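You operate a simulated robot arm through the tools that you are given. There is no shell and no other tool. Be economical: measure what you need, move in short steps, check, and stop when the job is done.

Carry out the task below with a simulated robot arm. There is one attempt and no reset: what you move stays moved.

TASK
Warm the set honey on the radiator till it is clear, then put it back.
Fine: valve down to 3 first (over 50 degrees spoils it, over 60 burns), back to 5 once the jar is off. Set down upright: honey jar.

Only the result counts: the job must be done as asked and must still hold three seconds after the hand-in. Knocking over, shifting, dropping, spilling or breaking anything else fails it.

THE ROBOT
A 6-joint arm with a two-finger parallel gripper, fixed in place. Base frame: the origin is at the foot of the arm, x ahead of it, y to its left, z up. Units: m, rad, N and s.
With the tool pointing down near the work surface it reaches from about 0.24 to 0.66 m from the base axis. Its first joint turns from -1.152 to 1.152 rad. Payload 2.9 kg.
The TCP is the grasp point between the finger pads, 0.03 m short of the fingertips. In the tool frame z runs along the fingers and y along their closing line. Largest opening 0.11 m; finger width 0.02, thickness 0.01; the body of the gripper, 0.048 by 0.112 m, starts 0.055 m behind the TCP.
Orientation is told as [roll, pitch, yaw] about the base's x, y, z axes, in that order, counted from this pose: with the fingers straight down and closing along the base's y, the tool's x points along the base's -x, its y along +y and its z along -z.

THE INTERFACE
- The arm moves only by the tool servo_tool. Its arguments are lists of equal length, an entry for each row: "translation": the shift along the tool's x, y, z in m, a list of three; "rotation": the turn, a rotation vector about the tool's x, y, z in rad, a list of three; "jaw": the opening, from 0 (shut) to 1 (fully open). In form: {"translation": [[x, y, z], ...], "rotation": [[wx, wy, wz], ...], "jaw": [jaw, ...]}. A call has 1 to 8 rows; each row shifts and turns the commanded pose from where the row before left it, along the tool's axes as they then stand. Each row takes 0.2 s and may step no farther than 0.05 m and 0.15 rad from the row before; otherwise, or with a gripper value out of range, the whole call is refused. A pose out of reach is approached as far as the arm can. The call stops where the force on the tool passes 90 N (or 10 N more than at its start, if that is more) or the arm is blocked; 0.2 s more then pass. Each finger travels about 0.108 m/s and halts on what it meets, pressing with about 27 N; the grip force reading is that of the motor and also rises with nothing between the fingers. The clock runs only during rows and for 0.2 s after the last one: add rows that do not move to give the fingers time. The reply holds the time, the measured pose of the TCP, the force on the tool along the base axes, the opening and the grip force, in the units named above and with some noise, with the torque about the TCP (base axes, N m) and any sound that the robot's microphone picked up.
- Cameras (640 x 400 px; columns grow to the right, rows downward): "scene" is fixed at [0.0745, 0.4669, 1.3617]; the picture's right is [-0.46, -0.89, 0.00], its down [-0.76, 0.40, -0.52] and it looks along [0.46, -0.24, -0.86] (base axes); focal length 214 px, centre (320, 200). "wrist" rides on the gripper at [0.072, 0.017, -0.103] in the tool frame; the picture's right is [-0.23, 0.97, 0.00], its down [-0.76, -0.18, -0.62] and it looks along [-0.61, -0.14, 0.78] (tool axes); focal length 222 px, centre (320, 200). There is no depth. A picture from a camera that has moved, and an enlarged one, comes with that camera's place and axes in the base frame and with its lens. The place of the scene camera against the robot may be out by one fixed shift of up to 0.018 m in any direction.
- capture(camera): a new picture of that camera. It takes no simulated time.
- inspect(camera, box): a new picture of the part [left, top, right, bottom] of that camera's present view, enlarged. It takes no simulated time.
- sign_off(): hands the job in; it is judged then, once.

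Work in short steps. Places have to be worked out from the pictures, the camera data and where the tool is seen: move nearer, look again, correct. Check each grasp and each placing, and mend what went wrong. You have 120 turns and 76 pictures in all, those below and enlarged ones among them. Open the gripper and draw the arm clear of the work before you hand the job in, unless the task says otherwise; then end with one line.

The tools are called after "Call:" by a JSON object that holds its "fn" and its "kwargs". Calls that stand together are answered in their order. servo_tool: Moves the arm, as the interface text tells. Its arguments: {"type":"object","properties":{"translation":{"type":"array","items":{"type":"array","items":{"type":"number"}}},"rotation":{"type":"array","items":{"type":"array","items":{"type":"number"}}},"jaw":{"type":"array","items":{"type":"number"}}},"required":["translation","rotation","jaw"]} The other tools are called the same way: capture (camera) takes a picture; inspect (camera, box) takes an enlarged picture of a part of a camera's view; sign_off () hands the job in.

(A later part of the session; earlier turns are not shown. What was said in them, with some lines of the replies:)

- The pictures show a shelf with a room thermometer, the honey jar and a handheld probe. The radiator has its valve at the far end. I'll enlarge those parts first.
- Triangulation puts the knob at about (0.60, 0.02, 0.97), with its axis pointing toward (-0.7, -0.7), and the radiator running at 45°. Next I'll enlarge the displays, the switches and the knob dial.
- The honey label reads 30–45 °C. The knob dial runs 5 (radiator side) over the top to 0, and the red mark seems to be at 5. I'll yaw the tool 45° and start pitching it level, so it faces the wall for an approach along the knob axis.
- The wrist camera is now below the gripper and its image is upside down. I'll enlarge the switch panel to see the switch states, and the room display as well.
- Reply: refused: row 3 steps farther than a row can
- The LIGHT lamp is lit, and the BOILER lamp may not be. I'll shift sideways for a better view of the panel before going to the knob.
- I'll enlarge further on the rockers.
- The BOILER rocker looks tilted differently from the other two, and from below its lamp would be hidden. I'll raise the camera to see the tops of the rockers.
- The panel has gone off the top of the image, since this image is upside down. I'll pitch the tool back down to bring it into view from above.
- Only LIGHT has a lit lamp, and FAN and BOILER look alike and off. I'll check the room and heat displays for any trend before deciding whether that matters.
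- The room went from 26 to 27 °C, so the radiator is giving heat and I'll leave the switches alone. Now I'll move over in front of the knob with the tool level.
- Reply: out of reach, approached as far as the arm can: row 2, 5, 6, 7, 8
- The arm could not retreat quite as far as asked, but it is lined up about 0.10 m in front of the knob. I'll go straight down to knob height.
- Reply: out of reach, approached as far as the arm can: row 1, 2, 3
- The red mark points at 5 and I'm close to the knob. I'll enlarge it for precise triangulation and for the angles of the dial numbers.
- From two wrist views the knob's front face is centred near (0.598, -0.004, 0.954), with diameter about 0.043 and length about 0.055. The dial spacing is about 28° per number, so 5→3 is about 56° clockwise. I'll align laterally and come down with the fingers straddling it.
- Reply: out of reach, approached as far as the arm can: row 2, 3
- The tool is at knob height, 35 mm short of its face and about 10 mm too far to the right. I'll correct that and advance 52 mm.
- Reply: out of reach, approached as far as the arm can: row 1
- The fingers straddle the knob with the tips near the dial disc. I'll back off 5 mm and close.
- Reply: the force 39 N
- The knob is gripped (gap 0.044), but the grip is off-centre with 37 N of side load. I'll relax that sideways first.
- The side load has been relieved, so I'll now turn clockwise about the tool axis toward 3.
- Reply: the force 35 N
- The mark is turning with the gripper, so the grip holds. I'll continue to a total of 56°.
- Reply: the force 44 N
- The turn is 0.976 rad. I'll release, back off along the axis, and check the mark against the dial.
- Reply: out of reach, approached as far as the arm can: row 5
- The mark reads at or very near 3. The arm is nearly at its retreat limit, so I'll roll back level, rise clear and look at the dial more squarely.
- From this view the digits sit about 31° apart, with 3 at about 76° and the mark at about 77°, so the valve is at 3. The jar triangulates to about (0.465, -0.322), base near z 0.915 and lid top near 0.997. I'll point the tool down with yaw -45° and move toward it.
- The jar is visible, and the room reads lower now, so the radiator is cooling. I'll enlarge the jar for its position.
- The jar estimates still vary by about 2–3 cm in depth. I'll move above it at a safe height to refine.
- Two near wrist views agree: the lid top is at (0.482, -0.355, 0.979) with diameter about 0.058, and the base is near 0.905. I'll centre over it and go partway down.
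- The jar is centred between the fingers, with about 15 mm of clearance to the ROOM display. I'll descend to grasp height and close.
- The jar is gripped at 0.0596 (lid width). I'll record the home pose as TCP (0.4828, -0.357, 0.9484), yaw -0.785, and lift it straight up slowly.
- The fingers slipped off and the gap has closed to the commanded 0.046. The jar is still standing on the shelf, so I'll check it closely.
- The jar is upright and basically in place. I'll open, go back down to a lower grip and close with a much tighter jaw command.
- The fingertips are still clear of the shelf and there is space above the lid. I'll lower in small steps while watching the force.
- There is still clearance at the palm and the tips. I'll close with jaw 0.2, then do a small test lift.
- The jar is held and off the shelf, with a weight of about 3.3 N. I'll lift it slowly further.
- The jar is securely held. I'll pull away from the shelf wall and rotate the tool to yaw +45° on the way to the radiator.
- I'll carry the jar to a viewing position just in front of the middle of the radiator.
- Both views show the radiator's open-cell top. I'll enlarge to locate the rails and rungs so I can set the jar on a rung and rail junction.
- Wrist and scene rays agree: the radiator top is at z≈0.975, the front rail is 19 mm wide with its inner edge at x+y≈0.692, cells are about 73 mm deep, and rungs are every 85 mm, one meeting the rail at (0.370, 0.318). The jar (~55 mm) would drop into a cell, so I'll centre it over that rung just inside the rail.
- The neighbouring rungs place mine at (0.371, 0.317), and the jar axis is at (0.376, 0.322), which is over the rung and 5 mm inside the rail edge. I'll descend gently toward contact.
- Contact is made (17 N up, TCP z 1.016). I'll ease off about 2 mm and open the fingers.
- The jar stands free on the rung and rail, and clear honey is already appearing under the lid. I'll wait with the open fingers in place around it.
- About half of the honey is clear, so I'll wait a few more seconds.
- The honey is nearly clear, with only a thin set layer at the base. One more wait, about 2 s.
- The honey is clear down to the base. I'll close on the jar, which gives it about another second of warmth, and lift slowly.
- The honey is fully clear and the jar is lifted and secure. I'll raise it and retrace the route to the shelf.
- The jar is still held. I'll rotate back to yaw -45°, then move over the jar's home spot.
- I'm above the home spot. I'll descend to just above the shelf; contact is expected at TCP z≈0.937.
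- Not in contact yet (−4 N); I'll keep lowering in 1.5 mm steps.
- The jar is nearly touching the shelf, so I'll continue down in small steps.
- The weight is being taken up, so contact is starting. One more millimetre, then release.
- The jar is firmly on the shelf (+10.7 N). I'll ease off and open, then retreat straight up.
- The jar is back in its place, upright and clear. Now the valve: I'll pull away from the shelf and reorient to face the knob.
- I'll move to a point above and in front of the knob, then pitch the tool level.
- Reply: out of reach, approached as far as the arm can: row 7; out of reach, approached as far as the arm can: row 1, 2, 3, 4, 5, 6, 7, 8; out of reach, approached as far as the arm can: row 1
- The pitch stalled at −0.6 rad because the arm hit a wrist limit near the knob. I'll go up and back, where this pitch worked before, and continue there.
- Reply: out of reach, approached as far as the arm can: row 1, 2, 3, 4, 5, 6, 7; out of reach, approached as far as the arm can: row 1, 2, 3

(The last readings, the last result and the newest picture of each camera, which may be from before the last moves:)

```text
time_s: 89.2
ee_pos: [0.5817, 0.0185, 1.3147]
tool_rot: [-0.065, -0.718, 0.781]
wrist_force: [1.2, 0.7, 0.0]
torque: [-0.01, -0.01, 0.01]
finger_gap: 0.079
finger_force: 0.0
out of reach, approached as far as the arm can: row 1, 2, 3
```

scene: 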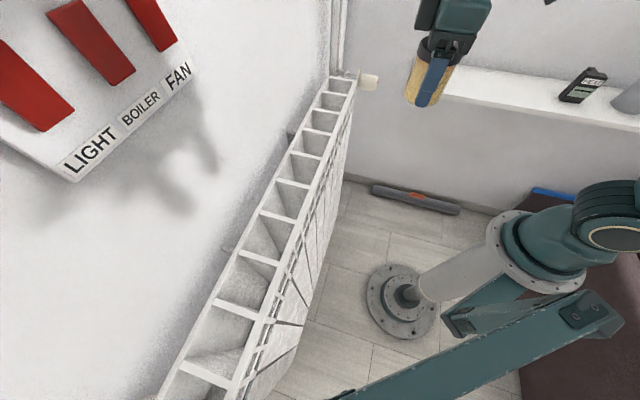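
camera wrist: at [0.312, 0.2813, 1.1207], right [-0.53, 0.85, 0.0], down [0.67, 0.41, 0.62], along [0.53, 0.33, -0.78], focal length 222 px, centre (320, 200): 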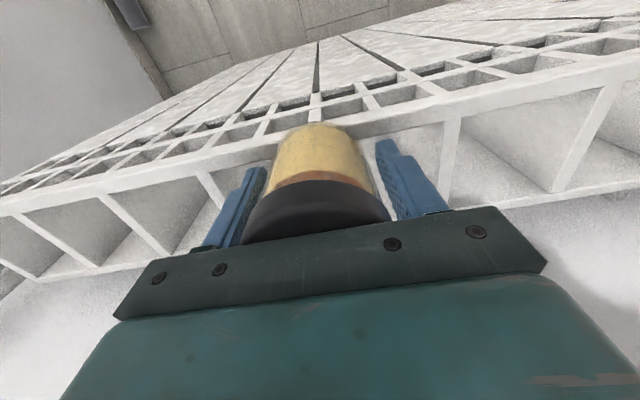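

It is stuck on a wrist joint limit. I'll un-pitch back to tool-down and return to the starting location, where the pitch-up worked.

Call:
{"fn": "servo_tool", "kwargs": {"translation": [[0, 0, 0], [0, 0, 0], [0, 0, 0], [0, 0, 0], [0, 0, 0], [0, 0, 0]], "rotation": [[0, 0.144, 0], [0, 0.144, 0], [0, 0.144, 0], [0, 0.144, 0], [0, 0.142, 0], [0, 0, 0]], "jaw": [0.72, 0.72, 0.72, 0.72, 0.72, 0.72]}}

Call:
{"fn": "servo_tool", "kwargs": {"translation": [[0.01, 0.026, 0.01], [0.01, 0.026, 0.01], [0.01, 0.026, 0.01], [0.01, 0.026, 0.01], [0.01, 0.026, 0.01], [0.01, 0.026, 0.01], [0.01, 0.026, 0.01], [0.01, 0.026, 0.01]], "rotation": [[0, 0, 0], [0, 0, 0], [0, 0, 0], [0, 0, 0], [0, 0, 0], [0, 0, 0], [0, 0, 0], [0, 0, 0]], "jaw": [0.72, 0.72, 0.72, 0.72, 0.72, 0.72, 0.72, 0.72]}}

```text
time_s: 90.6
ee_pos: [0.5298, 0.0054, 1.2825]
tool_rot: [-0.048, -0.002, 0.739]
wrist_force: [-0.4, -0.2, -0.7]
torque: [0.0, 0.04, -0.01]
finger_gap: 0.0792
finger_force: 0.0
out of reach, approached as far as the arm can: row 2, 3, 4
```

```text
time_s: 92.4
ee_pos: [0.3539, 0.1079, 1.2501]
tool_rot: [-0.045, -0.002, 0.736]
wrist_force: [-0.6, -0.7, 0.3]
torque: [0.02, -0.04, 0.02]
finger_gap: 0.0795
finger_force: 0.1
out of reach, approached as far as the arm can: row 5, 6, 7, 8
```

I'll test pitching up here before anything else.

Call:
{"fn": "servo_tool", "kwargs": {"translation": [[0, 0, 0], [0, 0, 0], [0, 0, 0], [0, 0, 0]], "rotation": [[0, -0.14, 0], [0, -0.14, 0], [0, -0.14, 0], [0, -0.14, 0]], "jaw": [0.72, 0.72, 0.72, 0.72]}}

```text
time_s: 93.4
ee_pos: [0.3628, 0.1201, 1.2969]
tool_rot: [-0.023, -0.512, 0.753]
wrist_force: [0.0, -0.5, 0.2]
torque: [-0.01, 0.03, -0.03]
finger_gap: 0.0792
finger_force: 0.1
out of reach, approached as far as the arm can: row 1, 2
```

The later rows were fine, so I'll keep pitching.

Call:
{"fn": "servo_tool", "kwargs": {"translation": [[0, 0, 0], [0, 0, 0], [0, 0, 0], [0, 0, 0]], "rotation": [[0, -0.14, 0], [0, -0.14, 0], [0, -0.14, 0], [0, -0.14, 0]], "jaw": [0.72, 0.72, 0.72, 0.72]}}

Call:
{"fn": "capture", "kwargs": {"camera": "scene"}}

```text
time_s: 94.4
ee_pos: [0.3638, 0.1199, 1.2963]
tool_rot: [-0.04, -1.072, 0.778]
wrist_force: [-0.4, 0.4, 0.1]
torque: [0.02, -0.01, 0.0]
finger_gap: 0.0792
finger_force: 0.0
```

```text
11 pictures are left
```

scene: 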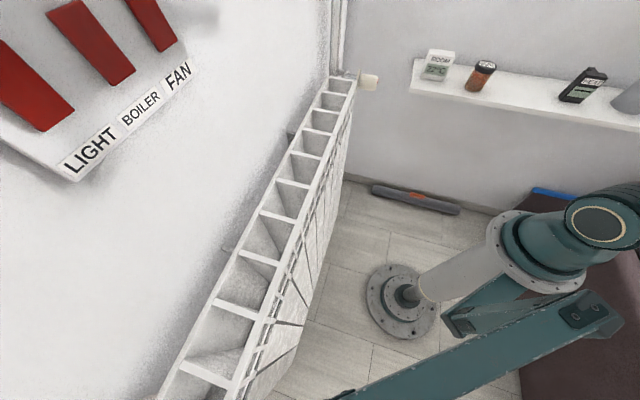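

The pitch-up works here. I'll trim the small roll error, finish to level, and slide sideways to line up with the knob axis.

Call:
{"fn": "servo_tool", "kwargs": {"translation": [[0, 0, 0], [0, 0, 0], [0, 0, 0], [0, 0, 0], [0, 0, 0]], "rotation": [[-0.04, 0, 0], [0, -0.1248, 0], [0, -0.1248, 0], [0, -0.1248, 0], [0, -0.1248, 0]], "jaw": [0.72, 0.72, 0.72, 0.72, 0.72]}}

Call:
{"fn": "servo_tool", "kwargs": {"translation": [[0, -0.041, 0], [0, -0.041, 0], [0, -0.041, 0], [0, -0.041, 0], [0, -0.041, 0], [0, -0.043, 0], [0, 0, 0.02], [0, 0, 0.01]], "rotation": [[0, 0, 0], [0, 0, 0], [0, 0, 0], [0, 0, 0], [0, 0, 0], [0, 0, 0], [0, 0, 0], [0, 0, 0]], "jaw": [0.72, 0.72, 0.72, 0.72, 0.72, 0.72, 0.72, 0.72]}}

```text
time_s: 95.6
ee_pos: [0.3624, 0.119, 1.2968]
tool_rot: [-0.04, -1.57, 0.816]
wrist_force: [0.1, 0.0, -1.2]
torque: [0.04, -0.02, -0.02]
finger_gap: 0.079
finger_force: 0.0
```

```text
time_s: 97.4
ee_pos: [0.558, -0.0348, 1.2972]
tool_rot: [-0.023, -1.569, 0.802]
wrist_force: [-0.5, 0.4, -0.5]
torque: [-0.01, 0.02, -0.02]
finger_gap: 0.0793
finger_force: 0.0
```

I'm level and aligned with the knob axis (lateral 0.419). I'll descend to just above the knob.

Call:
{"fn": "servo_tool", "kwargs": {"translation": [[0.045, 0, 0], [0.045, 0, 0], [0.045, 0, 0], [0.045, 0, 0], [0.045, 0, 0], [0.035, 0, 0], [0, 0, 0.015], [0, 0, 0]], "rotation": [[0, 0, 0], [0, 0, 0], [0, 0, 0], [0, 0, 0], [0, 0, 0], [0, 0, 0], [0, 0, 0], [0, 0, 0]], "jaw": [0.72, 0.72, 0.72, 0.72, 0.72, 0.72, 0.72, 0.72]}}

```text
time_s: 99.2
ee_pos: [0.5717, -0.0285, 1.0364]
tool_rot: [-0.196, -1.57, 0.972]
wrist_force: [-0.6, -0.5, 0.8]
torque: [0.01, 0.0, 0.0]
finger_gap: 0.0791
finger_force: 0.1
```

No reach limits this time. I'll correct 4 mm laterally and go down to knob height with the fingers straddling in front of it.

Call:
{"fn": "servo_tool", "kwargs": {"translation": [[0, 0.004, 0], [0.03, 0, 0], [0.03, 0, 0], [0.019, 0, 0], [0, 0, 0]], "rotation": [[0, 0, 0], [0, 0, 0], [0, 0, 0], [0, 0, 0], [0, 0, 0]], "jaw": [0.72, 0.72, 0.72, 0.72, 0.72]}}

Call:
{"fn": "inspect", "kwargs": {"camera": "wrist", "box": [200, 60, 456, 220]}}

```text
time_s: 100.4
ee_pos: [0.5705, -0.0225, 0.959]
tool_rot: [-0.049, -1.559, 0.824]
wrist_force: [0.6, 0.4, 0.7]
torque: [-0.02, 0.02, -0.01]
finger_gap: 0.079
finger_force: 0.1
```

```text
2.50 times, centred on (328, 140) of wrist
camera zoom: at [0.4831, -0.0851, 0.8887], right [-0.68, 0.7, 0.23], down [-0.31, -0.56, 0.77], along [0.66, 0.45, 0.6], focal length 555 px, centre (300, 350)
```

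zoom: 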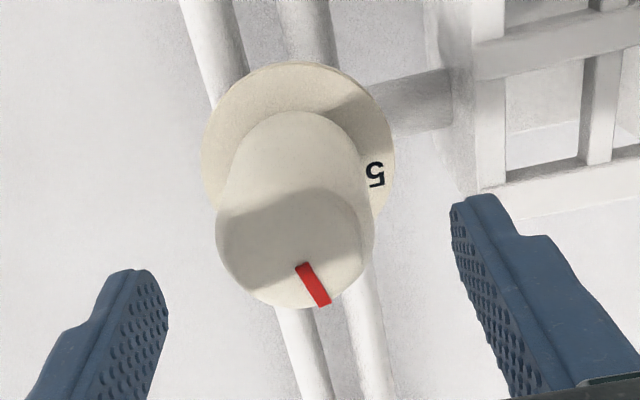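

The knob is centred and the mark is still at 3. I'll roll the open gripper to the angle of the earlier release, so I can turn it back counter-clockwise.

Call:
{"fn": "servo_tool", "kwargs": {"translation": [[0, 0, 0], [0, 0, 0], [0, 0, 0], [0, 0, 0], [0, 0, 0], [0, 0, 0], [0, 0, 0], [0, 0, 0]], "rotation": [[0, 0, 0.14], [0, 0, 0.14], [0, 0, 0.14], [0, 0, 0.14], [0, 0, 0.14], [0, 0, 0.14], [0, 0, 0.136], [0, 0, 0]], "jaw": [0.72, 0.72, 0.72, 0.72, 0.72, 0.72, 0.72, 0.72]}}

```text
time_s: 102.2
ee_pos: [0.5702, -0.0219, 0.9592]
tool_rot: [1.557, -0.594, -0.788]
wrist_force: [-0.1, 0.6, -0.6]
torque: [0.01, -0.01, 0.03]
finger_gap: 0.0791
finger_force: 0.2
out of reach, approached as far as the arm can: row 2
```

I'll advance 50 mm onto the knob, then close.

Call:
{"fn": "servo_tool", "kwargs": {"translation": [[0, 0, 0.02], [0, 0, 0.02], [0, 0, 0.01], [0, 0, 0], [0, 0, 0], [0, 0, 0], [0, 0, 0]], "rotation": [[0, 0, 0], [0, 0, 0], [0, 0, 0], [0, 0, 0], [0, 0, 0], [0, 0, 0], [0, 0, 0]], "jaw": [0.72, 0.72, 0.72, 0.72, 0.3, 0.3, 0.3]}}

Call:
{"fn": "inspect", "kwargs": {"camera": "wrist", "box": [200, 80, 456, 240]}}

```text
time_s: 103.8
ee_pos: [0.6079, 0.0118, 0.956]
tool_rot: [1.562, -0.594, -0.792]
wrist_force: [20.3, -4.6, -22.3]
torque: [1.46, -1.52, 0.46]
finger_gap: 0.0438
finger_force: 44.6
```

```text
2.50 times, centred on (328, 160) of wrist
camera zoom: at [0.4844, -0.0124, 0.9312], right [-0.24, 0.26, 0.93], down [0.07, -0.96, 0.28], along [0.97, 0.13, 0.22], focal length 555 px, centre (300, 300)
```

zoom: 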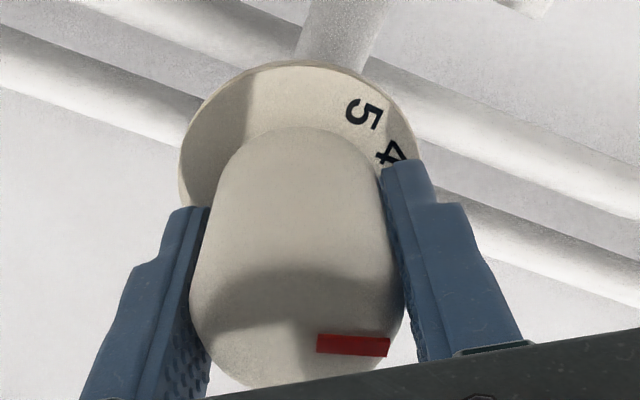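

The knob is gripped. I'll turn it back counter-clockwise by the same 0.976 rad.

Call:
{"fn": "servo_tool", "kwargs": {"translation": [[0, 0, 0], [0, 0, 0], [0, 0, 0], [0, 0, 0], [0, 0, 0], [0, 0, 0], [0, 0, 0], [0, 0, 0]], "rotation": [[0, 0, -0.14], [0, 0, -0.14], [0, 0, -0.14], [0, 0, -0.14], [0, 0, -0.14], [0, 0, -0.14], [0, 0, -0.136], [0, 0, 0]], "jaw": [0.3, 0.3, 0.3, 0.3, 0.3, 0.3, 0.3, 0.3]}}

```text
time_s: 105.6
ee_pos: [0.6071, 0.0126, 0.9563]
tool_rot: [-0.361, -1.565, 1.138]
wrist_force: [9.8, 0.9, -14.7]
torque: [-0.42, 0.38, 1.11]
finger_gap: 0.0439
finger_force: 45.0
```

The tool is back at the original angle. I'll release, back off along the axis and check the dial.

Call:
{"fn": "servo_tool", "kwargs": {"translation": [[0, 0, 0], [0, 0, 0], [0, 0, -0.02], [0, 0, -0.02], [0, 0, -0.01], [-0.045, 0, 0], [-0.03, 0, 0], [0, 0, 0]], "rotation": [[0, 0, 0], [0, 0, 0], [0, 0, 0], [0, 0, 0], [0, 0, 0], [0, 0, 0], [0, 0, 0], [0, 0, 0]], "jaw": [0.72, 0.72, 0.72, 0.72, 0.72, 0.72, 0.72, 0.72]}}

Call:
{"fn": "inspect", "kwargs": {"camera": "wrist", "box": [220, 0, 420, 125]}}

```text
time_s: 107.4
ee_pos: [0.5696, -0.0206, 1.0349]
tool_rot: [0.175, -1.568, 0.603]
wrist_force: [0.1, -0.4, 0.3]
torque: [0.01, 0.07, 0.02]
finger_gap: 0.0792
finger_force: 0.0
```

```text
3.20 times, centred on (320, 62) of wrist
camera zoom: at [0.4838, -0.0829, 0.964], right [-0.68, 0.69, 0.23], down [-0.32, -0.56, 0.76], along [0.66, 0.45, 0.6], focal length 711 px, centre (320, 640)
```

zoom: 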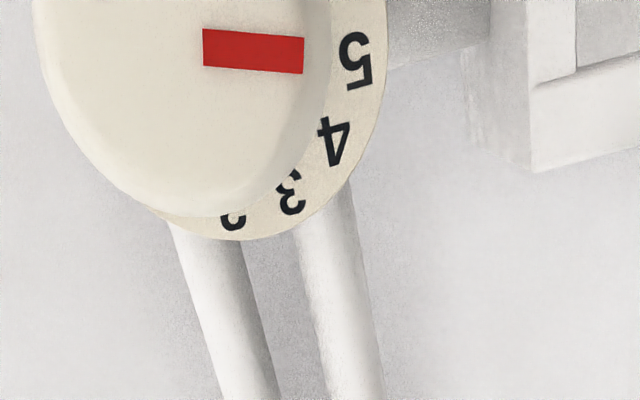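

The mark points at 5 again, within about 2° of its starting angle. I'll raise the arm clear and make a last check of the whole scene.

Call:
{"fn": "servo_tool", "kwargs": {"translation": [[-0.045, 0, 0], [-0.045, 0, 0], [-0.045, 0, 0], [-0.045, 0, 0], [0, 0.04, -0.01], [0, 0.04, -0.01], [0, 0.04, -0.01], [0, 0, 0]], "rotation": [[0, 0, 0], [0, 0, 0], [0, 0, 0], [0, 0, 0], [0, 0, 0], [0, 0, 0], [0, 0, 0], [0, 0, 0]], "jaw": [1, 1, 1, 1, 1, 1, 1, 1]}}

Call:
{"fn": "capture", "kwargs": {"camera": "scene"}}

Call:
{"fn": "inspect", "kwargs": {"camera": "scene", "box": [320, 30, 640, 130]}}

```text
time_s: 109.2
ee_pos: [0.4643, 0.0431, 1.2116]
tool_rot: [-0.076, -1.57, 0.855]
wrist_force: [-0.1, -0.2, 0.6]
torque: [0.02, 0.0, -0.02]
finger_gap: 0.1102
finger_force: 0.0
```

```text
7 pictures are left
```

scene: 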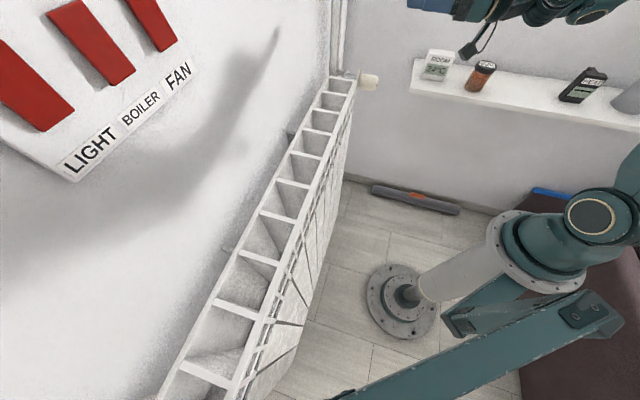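

```text
2.00 times, centred on (480, 80) of scene
camera zoom: at [0.0745, 0.4669, 1.3617], right [-0.46, -0.89, 0.0], down [-0.76, 0.4, -0.52], along [0.46, -0.24, -0.86], focal length 429 px, centre (0, 440)
```

zoom: 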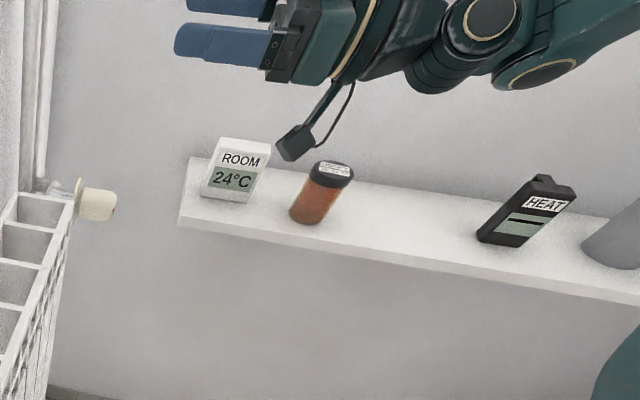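

The room is warming again (24 °C), so the valve is open. The jar stands upright and clear in its place, the rest is undisturbed, and the gripper is open and clear. Handing in.

Call:
{"fn": "sign_off", "kwargs": {}}

```text
The job is handed in.
```

The honey was warmed on the radiator with the valve at 3 until it was clear; the jar is back upright in its place on the shelf, and the valve is back at 5.
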